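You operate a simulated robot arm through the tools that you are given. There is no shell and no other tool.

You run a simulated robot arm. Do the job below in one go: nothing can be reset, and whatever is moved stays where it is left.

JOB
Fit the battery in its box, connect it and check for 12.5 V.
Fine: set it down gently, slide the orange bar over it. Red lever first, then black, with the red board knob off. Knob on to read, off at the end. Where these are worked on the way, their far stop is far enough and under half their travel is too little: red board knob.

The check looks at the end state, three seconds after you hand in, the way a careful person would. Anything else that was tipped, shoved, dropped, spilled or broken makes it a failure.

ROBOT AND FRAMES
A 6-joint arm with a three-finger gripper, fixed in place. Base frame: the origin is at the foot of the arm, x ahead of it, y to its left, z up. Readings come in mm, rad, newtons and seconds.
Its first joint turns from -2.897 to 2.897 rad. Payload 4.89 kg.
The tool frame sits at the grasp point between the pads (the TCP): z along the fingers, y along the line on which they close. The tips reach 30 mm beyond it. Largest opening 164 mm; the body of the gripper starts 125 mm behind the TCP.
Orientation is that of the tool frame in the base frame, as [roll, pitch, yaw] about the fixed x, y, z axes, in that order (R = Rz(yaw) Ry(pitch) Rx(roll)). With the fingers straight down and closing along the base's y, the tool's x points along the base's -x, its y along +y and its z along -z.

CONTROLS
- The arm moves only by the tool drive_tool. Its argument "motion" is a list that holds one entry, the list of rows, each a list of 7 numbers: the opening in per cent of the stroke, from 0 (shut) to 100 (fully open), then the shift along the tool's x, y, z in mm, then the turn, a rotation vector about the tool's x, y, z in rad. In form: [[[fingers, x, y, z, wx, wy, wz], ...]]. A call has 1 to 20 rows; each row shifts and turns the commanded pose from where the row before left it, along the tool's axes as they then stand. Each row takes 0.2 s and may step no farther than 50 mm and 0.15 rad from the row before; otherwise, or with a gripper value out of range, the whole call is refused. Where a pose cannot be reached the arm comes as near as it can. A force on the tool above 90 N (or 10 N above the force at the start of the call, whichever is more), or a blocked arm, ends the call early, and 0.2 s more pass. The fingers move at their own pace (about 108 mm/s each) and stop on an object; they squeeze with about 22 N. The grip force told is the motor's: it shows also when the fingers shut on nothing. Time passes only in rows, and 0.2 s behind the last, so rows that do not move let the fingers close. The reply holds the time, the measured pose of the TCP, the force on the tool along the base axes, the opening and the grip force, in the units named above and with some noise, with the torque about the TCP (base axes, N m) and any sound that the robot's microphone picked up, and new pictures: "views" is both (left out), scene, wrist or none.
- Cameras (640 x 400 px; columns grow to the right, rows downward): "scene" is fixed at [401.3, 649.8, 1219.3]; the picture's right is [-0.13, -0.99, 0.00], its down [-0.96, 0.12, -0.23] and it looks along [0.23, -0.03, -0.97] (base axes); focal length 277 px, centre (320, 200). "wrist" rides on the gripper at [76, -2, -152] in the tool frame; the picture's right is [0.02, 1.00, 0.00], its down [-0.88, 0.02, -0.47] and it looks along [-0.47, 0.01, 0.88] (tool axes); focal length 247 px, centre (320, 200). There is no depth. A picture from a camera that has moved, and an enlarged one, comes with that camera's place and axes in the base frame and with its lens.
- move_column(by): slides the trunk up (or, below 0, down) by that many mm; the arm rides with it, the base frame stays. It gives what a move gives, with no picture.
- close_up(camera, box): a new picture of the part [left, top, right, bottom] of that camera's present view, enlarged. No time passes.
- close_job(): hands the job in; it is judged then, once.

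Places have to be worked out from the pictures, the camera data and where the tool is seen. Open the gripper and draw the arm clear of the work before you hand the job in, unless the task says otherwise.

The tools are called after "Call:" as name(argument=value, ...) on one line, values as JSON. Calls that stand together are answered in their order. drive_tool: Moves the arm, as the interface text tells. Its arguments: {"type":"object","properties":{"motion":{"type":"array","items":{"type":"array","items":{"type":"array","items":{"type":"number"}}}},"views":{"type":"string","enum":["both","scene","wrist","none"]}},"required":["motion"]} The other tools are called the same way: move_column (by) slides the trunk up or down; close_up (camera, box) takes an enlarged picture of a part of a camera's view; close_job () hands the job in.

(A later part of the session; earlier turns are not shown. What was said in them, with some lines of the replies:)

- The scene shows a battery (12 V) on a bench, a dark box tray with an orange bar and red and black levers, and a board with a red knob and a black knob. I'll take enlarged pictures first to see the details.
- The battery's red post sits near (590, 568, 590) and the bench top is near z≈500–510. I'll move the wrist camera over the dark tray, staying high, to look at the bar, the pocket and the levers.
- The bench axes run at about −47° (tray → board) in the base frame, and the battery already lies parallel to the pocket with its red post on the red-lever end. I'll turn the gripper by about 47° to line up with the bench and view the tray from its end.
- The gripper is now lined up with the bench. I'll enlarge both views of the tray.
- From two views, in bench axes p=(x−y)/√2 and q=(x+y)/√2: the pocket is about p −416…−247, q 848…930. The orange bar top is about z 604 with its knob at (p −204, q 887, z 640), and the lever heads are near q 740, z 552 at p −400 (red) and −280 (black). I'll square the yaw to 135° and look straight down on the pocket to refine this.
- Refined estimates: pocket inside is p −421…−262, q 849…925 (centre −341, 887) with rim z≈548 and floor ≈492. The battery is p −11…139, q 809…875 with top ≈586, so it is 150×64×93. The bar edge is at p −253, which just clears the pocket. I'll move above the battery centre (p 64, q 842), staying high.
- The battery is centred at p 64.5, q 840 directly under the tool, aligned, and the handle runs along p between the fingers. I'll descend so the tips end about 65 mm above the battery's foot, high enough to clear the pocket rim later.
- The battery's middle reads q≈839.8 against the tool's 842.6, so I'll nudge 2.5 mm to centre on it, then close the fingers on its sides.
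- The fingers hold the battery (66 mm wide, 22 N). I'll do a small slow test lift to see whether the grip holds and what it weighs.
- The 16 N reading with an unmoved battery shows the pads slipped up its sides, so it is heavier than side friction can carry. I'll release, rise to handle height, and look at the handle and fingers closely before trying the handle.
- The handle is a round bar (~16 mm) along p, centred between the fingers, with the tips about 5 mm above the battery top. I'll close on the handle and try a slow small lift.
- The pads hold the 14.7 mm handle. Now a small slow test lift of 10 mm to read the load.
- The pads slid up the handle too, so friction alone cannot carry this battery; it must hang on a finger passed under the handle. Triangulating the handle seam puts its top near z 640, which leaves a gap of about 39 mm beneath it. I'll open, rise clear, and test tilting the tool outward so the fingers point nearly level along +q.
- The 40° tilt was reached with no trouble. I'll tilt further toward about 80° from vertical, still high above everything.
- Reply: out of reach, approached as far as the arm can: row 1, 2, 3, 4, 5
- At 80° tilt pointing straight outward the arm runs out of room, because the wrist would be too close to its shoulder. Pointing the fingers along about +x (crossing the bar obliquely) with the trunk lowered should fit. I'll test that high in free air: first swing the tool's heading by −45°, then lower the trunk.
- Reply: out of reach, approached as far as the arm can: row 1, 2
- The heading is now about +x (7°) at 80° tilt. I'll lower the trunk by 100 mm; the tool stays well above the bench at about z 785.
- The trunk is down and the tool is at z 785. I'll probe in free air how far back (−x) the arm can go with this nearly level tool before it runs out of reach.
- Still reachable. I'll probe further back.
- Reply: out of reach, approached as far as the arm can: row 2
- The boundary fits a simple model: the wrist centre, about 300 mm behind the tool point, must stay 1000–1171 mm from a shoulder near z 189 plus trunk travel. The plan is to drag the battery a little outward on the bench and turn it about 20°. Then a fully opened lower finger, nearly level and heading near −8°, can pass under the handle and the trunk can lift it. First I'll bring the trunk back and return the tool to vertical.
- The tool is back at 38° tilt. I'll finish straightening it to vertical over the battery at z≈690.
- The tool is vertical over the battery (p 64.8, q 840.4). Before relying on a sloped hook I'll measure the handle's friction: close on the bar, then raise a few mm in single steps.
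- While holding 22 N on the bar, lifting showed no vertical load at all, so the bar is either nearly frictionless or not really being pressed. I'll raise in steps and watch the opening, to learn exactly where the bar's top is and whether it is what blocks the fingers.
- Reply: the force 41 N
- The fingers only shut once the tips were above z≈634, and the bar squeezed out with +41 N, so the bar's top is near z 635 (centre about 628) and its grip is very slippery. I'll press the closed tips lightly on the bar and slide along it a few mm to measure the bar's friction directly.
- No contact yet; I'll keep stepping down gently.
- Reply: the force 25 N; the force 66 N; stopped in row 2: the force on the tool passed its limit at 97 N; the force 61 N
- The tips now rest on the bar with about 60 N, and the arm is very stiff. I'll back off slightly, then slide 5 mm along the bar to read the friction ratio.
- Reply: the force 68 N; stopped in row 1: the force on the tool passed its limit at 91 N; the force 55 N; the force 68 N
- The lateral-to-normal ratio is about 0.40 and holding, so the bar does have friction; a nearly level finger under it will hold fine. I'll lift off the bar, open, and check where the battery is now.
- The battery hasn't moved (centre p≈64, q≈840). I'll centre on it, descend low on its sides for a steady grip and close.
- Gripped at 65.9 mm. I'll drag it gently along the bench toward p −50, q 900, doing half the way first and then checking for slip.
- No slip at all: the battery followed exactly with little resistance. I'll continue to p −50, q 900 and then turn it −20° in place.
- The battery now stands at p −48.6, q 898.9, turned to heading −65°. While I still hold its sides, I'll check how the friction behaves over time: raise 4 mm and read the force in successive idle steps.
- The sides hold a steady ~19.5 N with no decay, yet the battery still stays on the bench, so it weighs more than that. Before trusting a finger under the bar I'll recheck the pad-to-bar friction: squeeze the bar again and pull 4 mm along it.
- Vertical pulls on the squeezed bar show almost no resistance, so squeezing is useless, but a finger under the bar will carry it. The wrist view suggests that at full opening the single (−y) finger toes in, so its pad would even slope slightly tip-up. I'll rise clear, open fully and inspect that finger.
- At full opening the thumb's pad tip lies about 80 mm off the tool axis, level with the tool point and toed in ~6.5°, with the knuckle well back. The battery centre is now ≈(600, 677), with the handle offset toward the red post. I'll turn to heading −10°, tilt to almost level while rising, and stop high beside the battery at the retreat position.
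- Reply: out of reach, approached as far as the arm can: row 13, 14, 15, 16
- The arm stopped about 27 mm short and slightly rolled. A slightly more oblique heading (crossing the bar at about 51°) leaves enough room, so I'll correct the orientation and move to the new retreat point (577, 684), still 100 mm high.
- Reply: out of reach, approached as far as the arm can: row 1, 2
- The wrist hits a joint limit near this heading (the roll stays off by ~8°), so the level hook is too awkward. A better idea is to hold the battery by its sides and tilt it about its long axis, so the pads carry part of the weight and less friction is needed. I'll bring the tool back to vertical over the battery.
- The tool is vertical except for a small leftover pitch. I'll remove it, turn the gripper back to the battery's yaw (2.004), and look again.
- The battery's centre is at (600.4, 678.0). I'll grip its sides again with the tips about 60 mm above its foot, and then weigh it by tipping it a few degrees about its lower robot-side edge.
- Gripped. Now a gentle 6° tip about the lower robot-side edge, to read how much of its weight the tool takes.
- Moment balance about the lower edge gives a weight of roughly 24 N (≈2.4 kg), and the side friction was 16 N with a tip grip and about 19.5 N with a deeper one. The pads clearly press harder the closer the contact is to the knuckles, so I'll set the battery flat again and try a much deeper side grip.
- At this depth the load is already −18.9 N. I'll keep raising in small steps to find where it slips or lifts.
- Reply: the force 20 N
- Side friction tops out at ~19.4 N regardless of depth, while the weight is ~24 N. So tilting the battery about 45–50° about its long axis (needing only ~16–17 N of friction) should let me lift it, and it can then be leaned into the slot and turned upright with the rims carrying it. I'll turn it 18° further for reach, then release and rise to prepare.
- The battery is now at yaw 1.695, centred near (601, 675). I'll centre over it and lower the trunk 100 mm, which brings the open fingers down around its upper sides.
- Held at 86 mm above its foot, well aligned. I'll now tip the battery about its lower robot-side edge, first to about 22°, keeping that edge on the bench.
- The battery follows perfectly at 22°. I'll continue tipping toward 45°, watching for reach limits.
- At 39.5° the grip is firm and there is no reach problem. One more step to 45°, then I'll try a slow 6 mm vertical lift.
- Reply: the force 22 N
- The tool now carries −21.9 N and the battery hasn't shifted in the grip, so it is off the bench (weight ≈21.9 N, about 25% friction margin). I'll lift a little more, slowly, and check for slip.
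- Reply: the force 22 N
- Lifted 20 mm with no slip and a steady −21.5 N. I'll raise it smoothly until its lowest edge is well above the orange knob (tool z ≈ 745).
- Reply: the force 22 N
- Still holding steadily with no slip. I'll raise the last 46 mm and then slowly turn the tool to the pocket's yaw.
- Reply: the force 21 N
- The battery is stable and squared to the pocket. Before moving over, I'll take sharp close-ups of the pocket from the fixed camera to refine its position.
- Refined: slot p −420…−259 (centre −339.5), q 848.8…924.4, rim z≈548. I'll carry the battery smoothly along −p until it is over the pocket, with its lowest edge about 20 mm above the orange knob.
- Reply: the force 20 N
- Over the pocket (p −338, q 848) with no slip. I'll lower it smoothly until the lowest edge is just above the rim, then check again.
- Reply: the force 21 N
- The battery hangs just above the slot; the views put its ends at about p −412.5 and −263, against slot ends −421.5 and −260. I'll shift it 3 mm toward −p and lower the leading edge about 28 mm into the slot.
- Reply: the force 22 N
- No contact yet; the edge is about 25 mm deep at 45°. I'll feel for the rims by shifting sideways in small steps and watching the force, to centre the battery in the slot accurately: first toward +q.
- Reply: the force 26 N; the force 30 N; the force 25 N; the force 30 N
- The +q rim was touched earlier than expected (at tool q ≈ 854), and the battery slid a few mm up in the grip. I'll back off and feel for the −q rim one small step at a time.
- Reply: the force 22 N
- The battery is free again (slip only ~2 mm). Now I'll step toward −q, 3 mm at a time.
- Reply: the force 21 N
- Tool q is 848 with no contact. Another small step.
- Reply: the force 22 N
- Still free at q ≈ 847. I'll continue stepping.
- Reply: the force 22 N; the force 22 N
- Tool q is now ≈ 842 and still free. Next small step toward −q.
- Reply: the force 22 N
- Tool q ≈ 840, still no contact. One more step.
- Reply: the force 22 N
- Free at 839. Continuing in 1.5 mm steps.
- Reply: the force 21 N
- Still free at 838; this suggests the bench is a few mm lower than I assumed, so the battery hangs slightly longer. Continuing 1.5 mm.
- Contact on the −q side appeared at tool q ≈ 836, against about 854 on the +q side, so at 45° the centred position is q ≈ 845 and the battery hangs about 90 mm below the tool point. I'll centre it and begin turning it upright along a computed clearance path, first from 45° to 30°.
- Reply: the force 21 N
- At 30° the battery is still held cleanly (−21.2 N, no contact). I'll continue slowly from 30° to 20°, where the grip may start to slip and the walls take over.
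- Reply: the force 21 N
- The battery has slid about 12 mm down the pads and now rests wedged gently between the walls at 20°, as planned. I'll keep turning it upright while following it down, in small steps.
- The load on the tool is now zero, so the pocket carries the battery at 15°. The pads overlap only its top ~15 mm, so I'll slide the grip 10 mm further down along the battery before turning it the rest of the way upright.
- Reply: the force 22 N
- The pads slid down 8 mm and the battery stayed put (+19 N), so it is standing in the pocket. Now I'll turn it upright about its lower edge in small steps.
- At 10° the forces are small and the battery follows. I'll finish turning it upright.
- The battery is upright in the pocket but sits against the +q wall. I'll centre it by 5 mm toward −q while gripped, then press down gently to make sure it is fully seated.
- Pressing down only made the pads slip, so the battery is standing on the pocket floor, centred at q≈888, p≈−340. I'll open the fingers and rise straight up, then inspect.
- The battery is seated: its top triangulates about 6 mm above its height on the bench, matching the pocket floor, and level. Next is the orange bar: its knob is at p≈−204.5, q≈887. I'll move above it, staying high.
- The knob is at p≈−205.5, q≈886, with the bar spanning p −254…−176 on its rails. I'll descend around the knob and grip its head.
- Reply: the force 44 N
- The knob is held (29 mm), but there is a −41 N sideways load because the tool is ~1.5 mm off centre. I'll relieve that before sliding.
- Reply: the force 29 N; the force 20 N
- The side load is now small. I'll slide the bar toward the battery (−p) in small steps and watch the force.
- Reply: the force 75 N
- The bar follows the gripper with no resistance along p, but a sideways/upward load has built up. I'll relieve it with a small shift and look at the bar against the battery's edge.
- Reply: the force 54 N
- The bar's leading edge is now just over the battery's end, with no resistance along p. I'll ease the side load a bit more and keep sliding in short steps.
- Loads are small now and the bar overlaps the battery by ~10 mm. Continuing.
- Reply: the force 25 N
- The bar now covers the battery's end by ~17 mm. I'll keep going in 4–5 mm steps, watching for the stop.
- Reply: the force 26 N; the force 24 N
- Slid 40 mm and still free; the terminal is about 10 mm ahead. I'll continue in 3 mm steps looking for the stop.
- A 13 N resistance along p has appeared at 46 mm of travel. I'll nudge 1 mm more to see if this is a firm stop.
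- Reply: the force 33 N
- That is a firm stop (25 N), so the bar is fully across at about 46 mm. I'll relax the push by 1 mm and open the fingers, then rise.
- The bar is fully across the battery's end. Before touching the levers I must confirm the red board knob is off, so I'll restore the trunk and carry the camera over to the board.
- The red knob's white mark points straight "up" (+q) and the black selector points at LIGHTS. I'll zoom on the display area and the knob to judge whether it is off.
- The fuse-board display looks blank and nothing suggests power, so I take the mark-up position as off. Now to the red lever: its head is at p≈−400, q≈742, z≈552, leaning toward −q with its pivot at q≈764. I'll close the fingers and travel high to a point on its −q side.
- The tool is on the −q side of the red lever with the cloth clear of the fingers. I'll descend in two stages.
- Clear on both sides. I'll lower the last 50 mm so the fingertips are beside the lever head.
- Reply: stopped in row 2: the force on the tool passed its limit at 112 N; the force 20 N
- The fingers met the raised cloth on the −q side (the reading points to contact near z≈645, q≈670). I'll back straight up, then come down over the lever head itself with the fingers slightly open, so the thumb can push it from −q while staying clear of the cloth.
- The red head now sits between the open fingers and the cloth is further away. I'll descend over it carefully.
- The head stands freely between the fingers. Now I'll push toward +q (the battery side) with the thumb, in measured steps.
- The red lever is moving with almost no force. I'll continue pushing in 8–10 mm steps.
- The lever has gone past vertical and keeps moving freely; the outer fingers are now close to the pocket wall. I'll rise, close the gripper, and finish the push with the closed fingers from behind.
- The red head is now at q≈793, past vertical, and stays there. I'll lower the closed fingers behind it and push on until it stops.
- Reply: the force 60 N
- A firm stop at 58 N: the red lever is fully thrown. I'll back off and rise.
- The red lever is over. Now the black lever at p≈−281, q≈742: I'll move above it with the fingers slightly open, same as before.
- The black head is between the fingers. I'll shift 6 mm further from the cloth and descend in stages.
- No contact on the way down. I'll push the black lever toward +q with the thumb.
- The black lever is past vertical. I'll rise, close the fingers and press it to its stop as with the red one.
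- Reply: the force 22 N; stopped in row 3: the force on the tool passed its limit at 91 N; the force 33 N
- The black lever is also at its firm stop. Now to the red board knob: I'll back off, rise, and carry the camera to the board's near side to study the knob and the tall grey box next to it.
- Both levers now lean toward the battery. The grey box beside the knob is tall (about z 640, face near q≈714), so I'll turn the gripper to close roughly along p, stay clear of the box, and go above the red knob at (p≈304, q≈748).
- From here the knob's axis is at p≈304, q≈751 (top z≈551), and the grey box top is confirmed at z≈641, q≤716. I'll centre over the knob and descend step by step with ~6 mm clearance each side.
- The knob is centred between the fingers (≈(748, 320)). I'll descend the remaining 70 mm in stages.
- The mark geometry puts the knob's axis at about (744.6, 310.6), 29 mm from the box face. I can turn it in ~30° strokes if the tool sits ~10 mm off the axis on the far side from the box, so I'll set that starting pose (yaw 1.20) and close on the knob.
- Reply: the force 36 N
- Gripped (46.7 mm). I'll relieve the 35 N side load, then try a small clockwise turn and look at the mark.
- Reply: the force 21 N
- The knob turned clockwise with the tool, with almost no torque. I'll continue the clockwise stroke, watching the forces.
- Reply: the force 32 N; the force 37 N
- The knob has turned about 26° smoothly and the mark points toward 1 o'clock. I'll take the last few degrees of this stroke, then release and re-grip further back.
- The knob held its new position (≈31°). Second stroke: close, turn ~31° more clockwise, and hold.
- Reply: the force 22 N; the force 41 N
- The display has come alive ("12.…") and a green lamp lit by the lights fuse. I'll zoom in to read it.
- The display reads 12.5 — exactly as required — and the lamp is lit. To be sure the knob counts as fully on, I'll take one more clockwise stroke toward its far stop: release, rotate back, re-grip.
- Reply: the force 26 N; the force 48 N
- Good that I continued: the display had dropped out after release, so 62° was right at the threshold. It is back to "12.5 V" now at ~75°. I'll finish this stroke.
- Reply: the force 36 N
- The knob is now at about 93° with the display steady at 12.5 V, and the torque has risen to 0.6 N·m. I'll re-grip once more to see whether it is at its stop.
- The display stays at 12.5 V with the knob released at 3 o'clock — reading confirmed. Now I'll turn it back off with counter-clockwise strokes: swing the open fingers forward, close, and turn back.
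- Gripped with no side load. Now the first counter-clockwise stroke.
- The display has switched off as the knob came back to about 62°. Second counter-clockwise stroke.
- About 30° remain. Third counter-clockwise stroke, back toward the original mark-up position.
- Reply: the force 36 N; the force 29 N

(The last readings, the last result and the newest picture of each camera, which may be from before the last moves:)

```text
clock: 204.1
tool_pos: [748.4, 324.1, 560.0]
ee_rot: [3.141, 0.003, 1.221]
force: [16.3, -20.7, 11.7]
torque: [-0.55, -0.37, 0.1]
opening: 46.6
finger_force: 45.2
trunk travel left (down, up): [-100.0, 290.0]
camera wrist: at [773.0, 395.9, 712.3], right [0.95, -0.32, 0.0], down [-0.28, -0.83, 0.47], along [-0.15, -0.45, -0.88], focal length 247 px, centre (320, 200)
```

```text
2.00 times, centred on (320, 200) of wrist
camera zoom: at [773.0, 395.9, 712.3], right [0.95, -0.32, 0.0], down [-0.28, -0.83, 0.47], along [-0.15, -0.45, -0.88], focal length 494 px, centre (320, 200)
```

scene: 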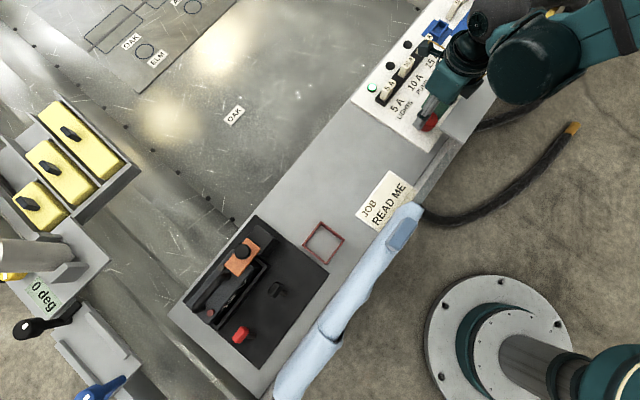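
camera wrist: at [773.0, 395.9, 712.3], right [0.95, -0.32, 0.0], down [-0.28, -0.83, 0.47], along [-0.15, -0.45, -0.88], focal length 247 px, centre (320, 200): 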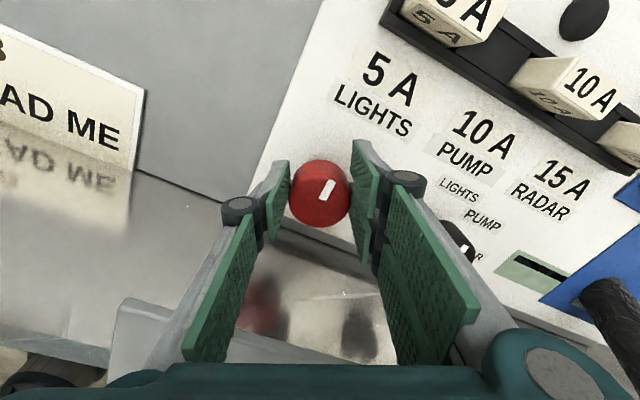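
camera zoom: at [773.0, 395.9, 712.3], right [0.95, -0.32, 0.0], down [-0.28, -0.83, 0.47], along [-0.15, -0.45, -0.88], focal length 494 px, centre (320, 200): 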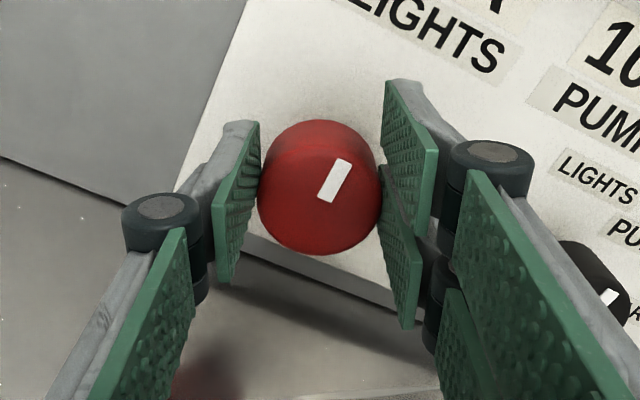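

The mark is back at its original "up" direction and the display is off. I'll open the fingers, rise straight up and check everything.

Call:
drive_tool(motion=[[[36, 0, 0, 0, 0, 0, 0], [36, 0, 0, 0, 0, 0, 0], [36, 0, 0, -30, 0, 0, 0], [36, 0, 0, -40, 0, 0, 0], [36, 0, 0, -40, 0, 0, 0], [36, 0, 0, -40, 0, 0, 0], [36, 0, 0, 0, 0, 0, 0]]])

Call:
close_up(camera="wrist", box=[240, 80, 560, 280])

```text
clock: 205.7
tool_pos: [746.9, 326.0, 710.7]
ee_rot: [-3.139, 0.004, 1.22]
force: [0.3, 1.0, -0.2]
torque: [-0.04, 0.05, 0.0]
opening: 58.8
finger_force: 0.0
trunk travel left (down, up): [-100.0, 290.0]
camera wrist: at [772.3, 397.9, 862.5], right [0.95, -0.32, 0.0], down [-0.28, -0.83, 0.48], along [-0.16, -0.45, -0.88], focal length 247 px, centre (320, 200)
```

scene: 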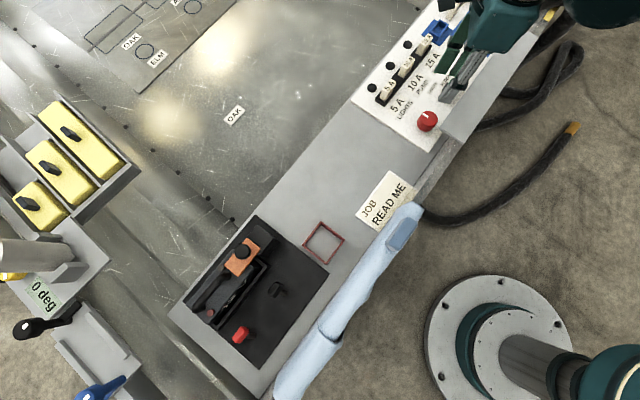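
wrist: 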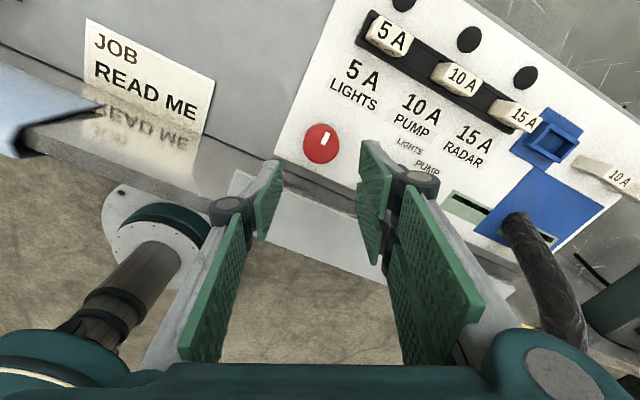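

```text
2.00 times, centred on (400, 180) of wrist
camera zoom: at [772.3, 397.9, 862.5], right [0.95, -0.32, 0.0], down [-0.28, -0.83, 0.48], along [-0.16, -0.45, -0.88], focal length 494 px, centre (160, 240)
```

zoom: 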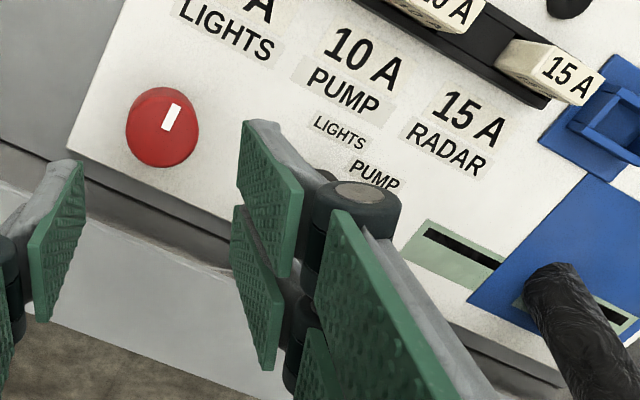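

The knob is off, the display blank, lamps out. I'll take a last close look at the battery tray from the fixed camera before withdrawing.

Call:
close_up(camera="scene", box=[170, 200, 340, 380])

Call:
close_up(camera="scene", box=[360, 50, 480, 150])

Call:
close_up(camera="scene", box=[260, 170, 460, 400])

```text
2.22 times, centred on (255, 290) of scene
camera zoom: at [401.3, 649.8, 1219.3], right [-0.13, -0.99, 0.0], down [-0.96, 0.12, -0.23], along [0.23, -0.03, -0.97], focal length 616 px, centre (464, 0)
```

zoom: 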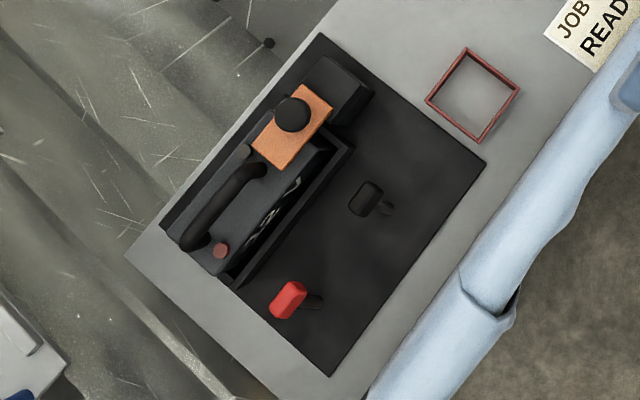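

```text
4.00 times, centred on (420, 100) of scene
camera zoom: at [401.3, 649.8, 1219.3], right [-0.13, -0.99, 0.0], down [-0.96, 0.12, -0.23], along [0.23, -0.03, -0.97], focal length 1108 px, centre (-80, 600)
```

zoom: 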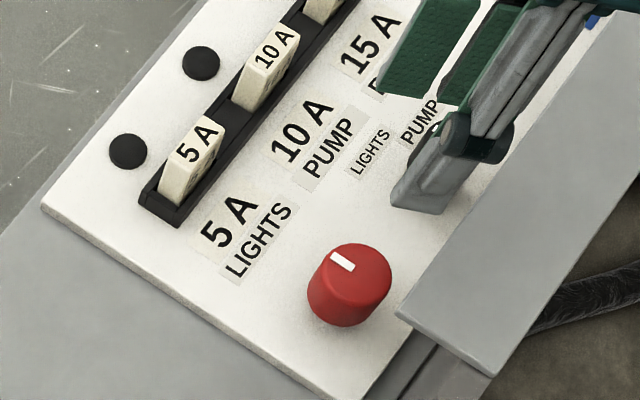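

```text
1.74 times, centred on (360, 285) of scene
camera zoom: at [401.3, 649.8, 1219.3], right [-0.13, -0.99, 0.0], down [-0.96, 0.12, -0.23], along [0.23, -0.03, -0.97], focal length 482 px, centre (250, 52)
```

zoom: 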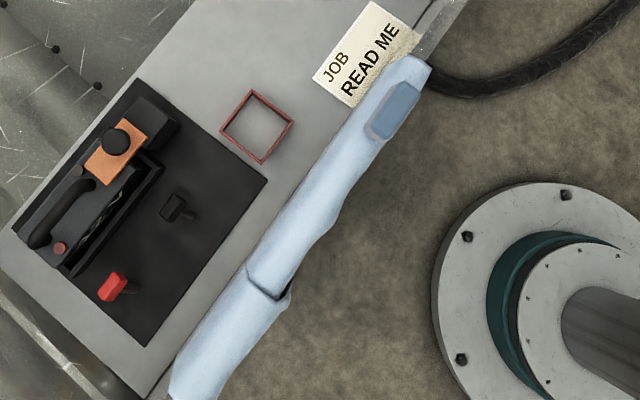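

Everything on the tray looks right. The knob's mark may still be a few degrees short of its starting angle, so I'll compare with exactly the same zoom window as at the start.

Call:
close_up(camera="scene", box=[290, 110, 430, 240])

Call:
close_up(camera="scene", box=[410, 100, 450, 140])

```text
3.08 times, centred on (360, 175) of scene
camera zoom: at [401.3, 649.8, 1219.3], right [-0.13, -0.99, 0.0], down [-0.96, 0.12, -0.23], along [0.23, -0.03, -0.97], focal length 853 px, centre (197, 277)
```

zoom: 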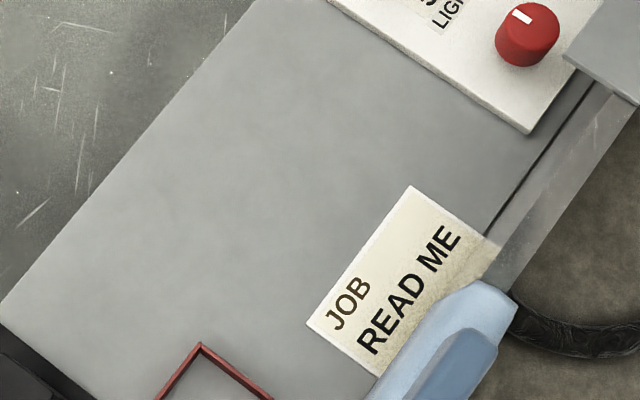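

```text
10.00 times, centred on (430, 120) of scene
camera zoom: at [401.3, 649.8, 1219.3], right [-0.13, -0.99, 0.0], down [-0.96, 0.12, -0.23], along [0.23, -0.03, -0.97], focal length 2771 px, centre (-780, 1000)
```

zoom: 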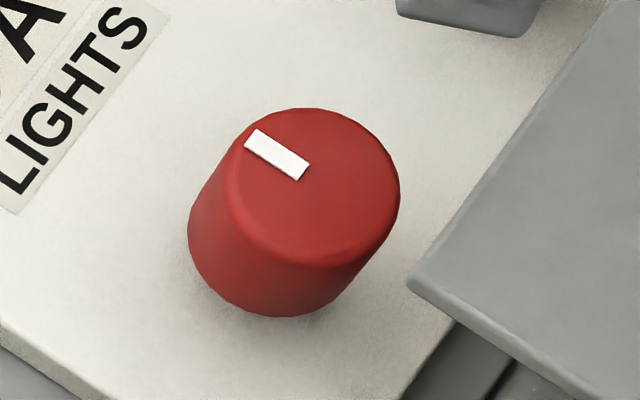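

At 10× the mark's direction matches its starting angle, so the knob is fully back at off. I'll now open the gripper and withdraw the arm clear of the work.

Call:
drive_tool(motion=[[[60, 0, 0, -45, 0, 0, 0], [100, 0, 0, -45, 0, 0, 0], [100, 5.9, -47, 0, 0, 0, 0], [100, 5.9, -47, 0, 0, 0, 0], [100, 5.9, -47, 0, 0, 0, 0], [100, 5.9, -47, 0, 0, 0, 0], [100, 5.9, -47, 0, 0, 0, 0], [100, 5.9, -47, 0, 0, 0, 0], [100, 5.9, -47, 0, 0, 0, 0], [100, 5.9, -47, 0, 0, 0, 0], [100, 0, 0, 0, 0, 0, 0], [100, 0, 0, 0, 0, 0, 0]]])

Call:
close_up(camera="scene", box=[170, 200, 340, 380])

```text
clock: 208.3
tool_pos: [410.2, 501.5, 802.5]
ee_rot: [-3.14, 0.002, 1.219]
force: [-0.1, 0.9, 0.7]
torque: [0.0, 0.02, 0.0]
opening: 163.9
finger_force: 0.0
trunk travel left (down, up): [-100.0, 290.0]
camera wrist: at [435.4, 571.5, 953.6], right [0.95, -0.32, 0.0], down [-0.28, -0.83, 0.48], along [-0.16, -0.45, -0.88], focal length 247 px, centre (320, 200)
```

scene: 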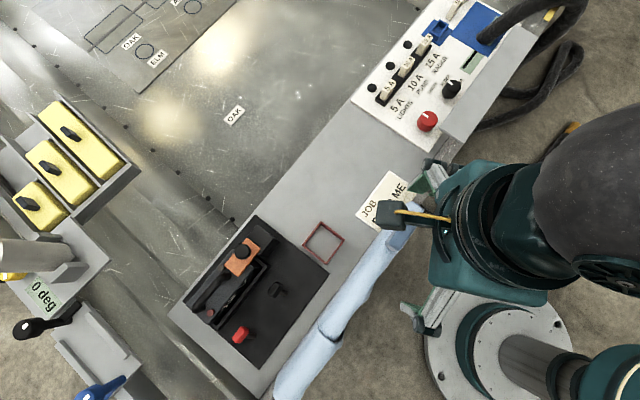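
wrist: 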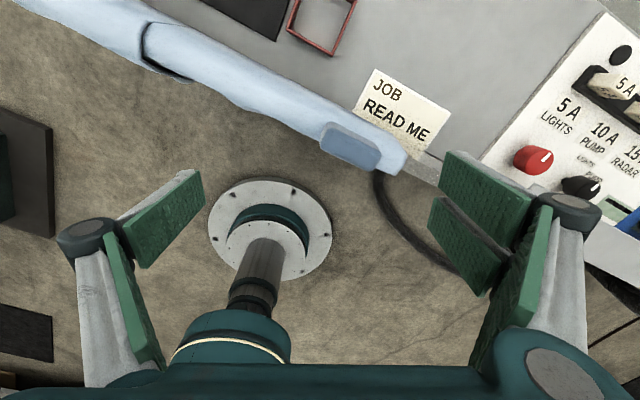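

```text
2.22 times, centred on (255, 290) of scene
camera zoom: at [401.3, 649.8, 1219.3], right [-0.13, -0.99, 0.0], down [-0.96, 0.12, -0.23], along [0.23, -0.03, -0.97], focal length 616 px, centre (464, 0)
```

zoom: 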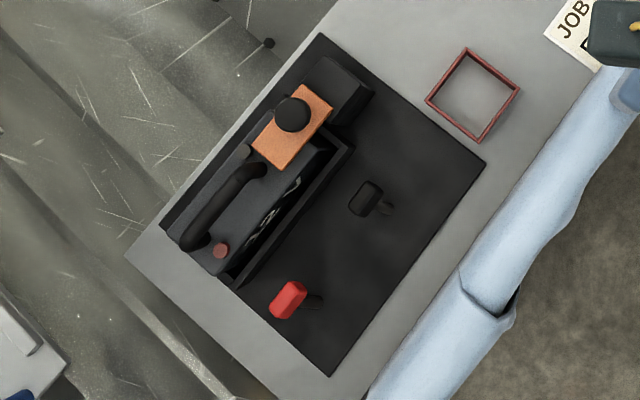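

Final view: the battery stands in its pocket with the orange bar across it, both levers are thrown toward it, and the red knob is off after reading 12.5 V. The gripper is open and the arm is clear, so I'm handing the job in.

Call:
close_job()

```text
The job is handed in.
```

The battery is in its box and connected, and the display read 12.5 V. The job is handed in.

- **Battery:** it is upright in the pocket, with the red post at the red-lever end. It was too heavy to lift straight up by its sides. I tilted it about 45°, lowered it into the pocket at that angle and turned it upright. While turning, it slid about 20 mm down the gripper pads before settling.
- **Orange bar:** it is slid over the battery's end until it stopped firmly.
- **Levers:** red went first, then black, each pushed to its stop with the red board knob off. The knob has no on/off label, so I took its starting position as off. The display stayed blank there until I turned it.
- **Reading:** I turned the knob about 90° clockwise and the display showed 12.5 V. It stayed at 12.5 V after I let go.
- **End state:** the knob is back at its starting angle, the display and lamps are off, the gripper is open and the arm is clear.

While I was coming down to the red lever, the fingers hit the blue cloth along the bench edge. The force peaked at 112 N and stopped the move. The cloth looked unchanged afterwards, but I could not rule out a slight shift.
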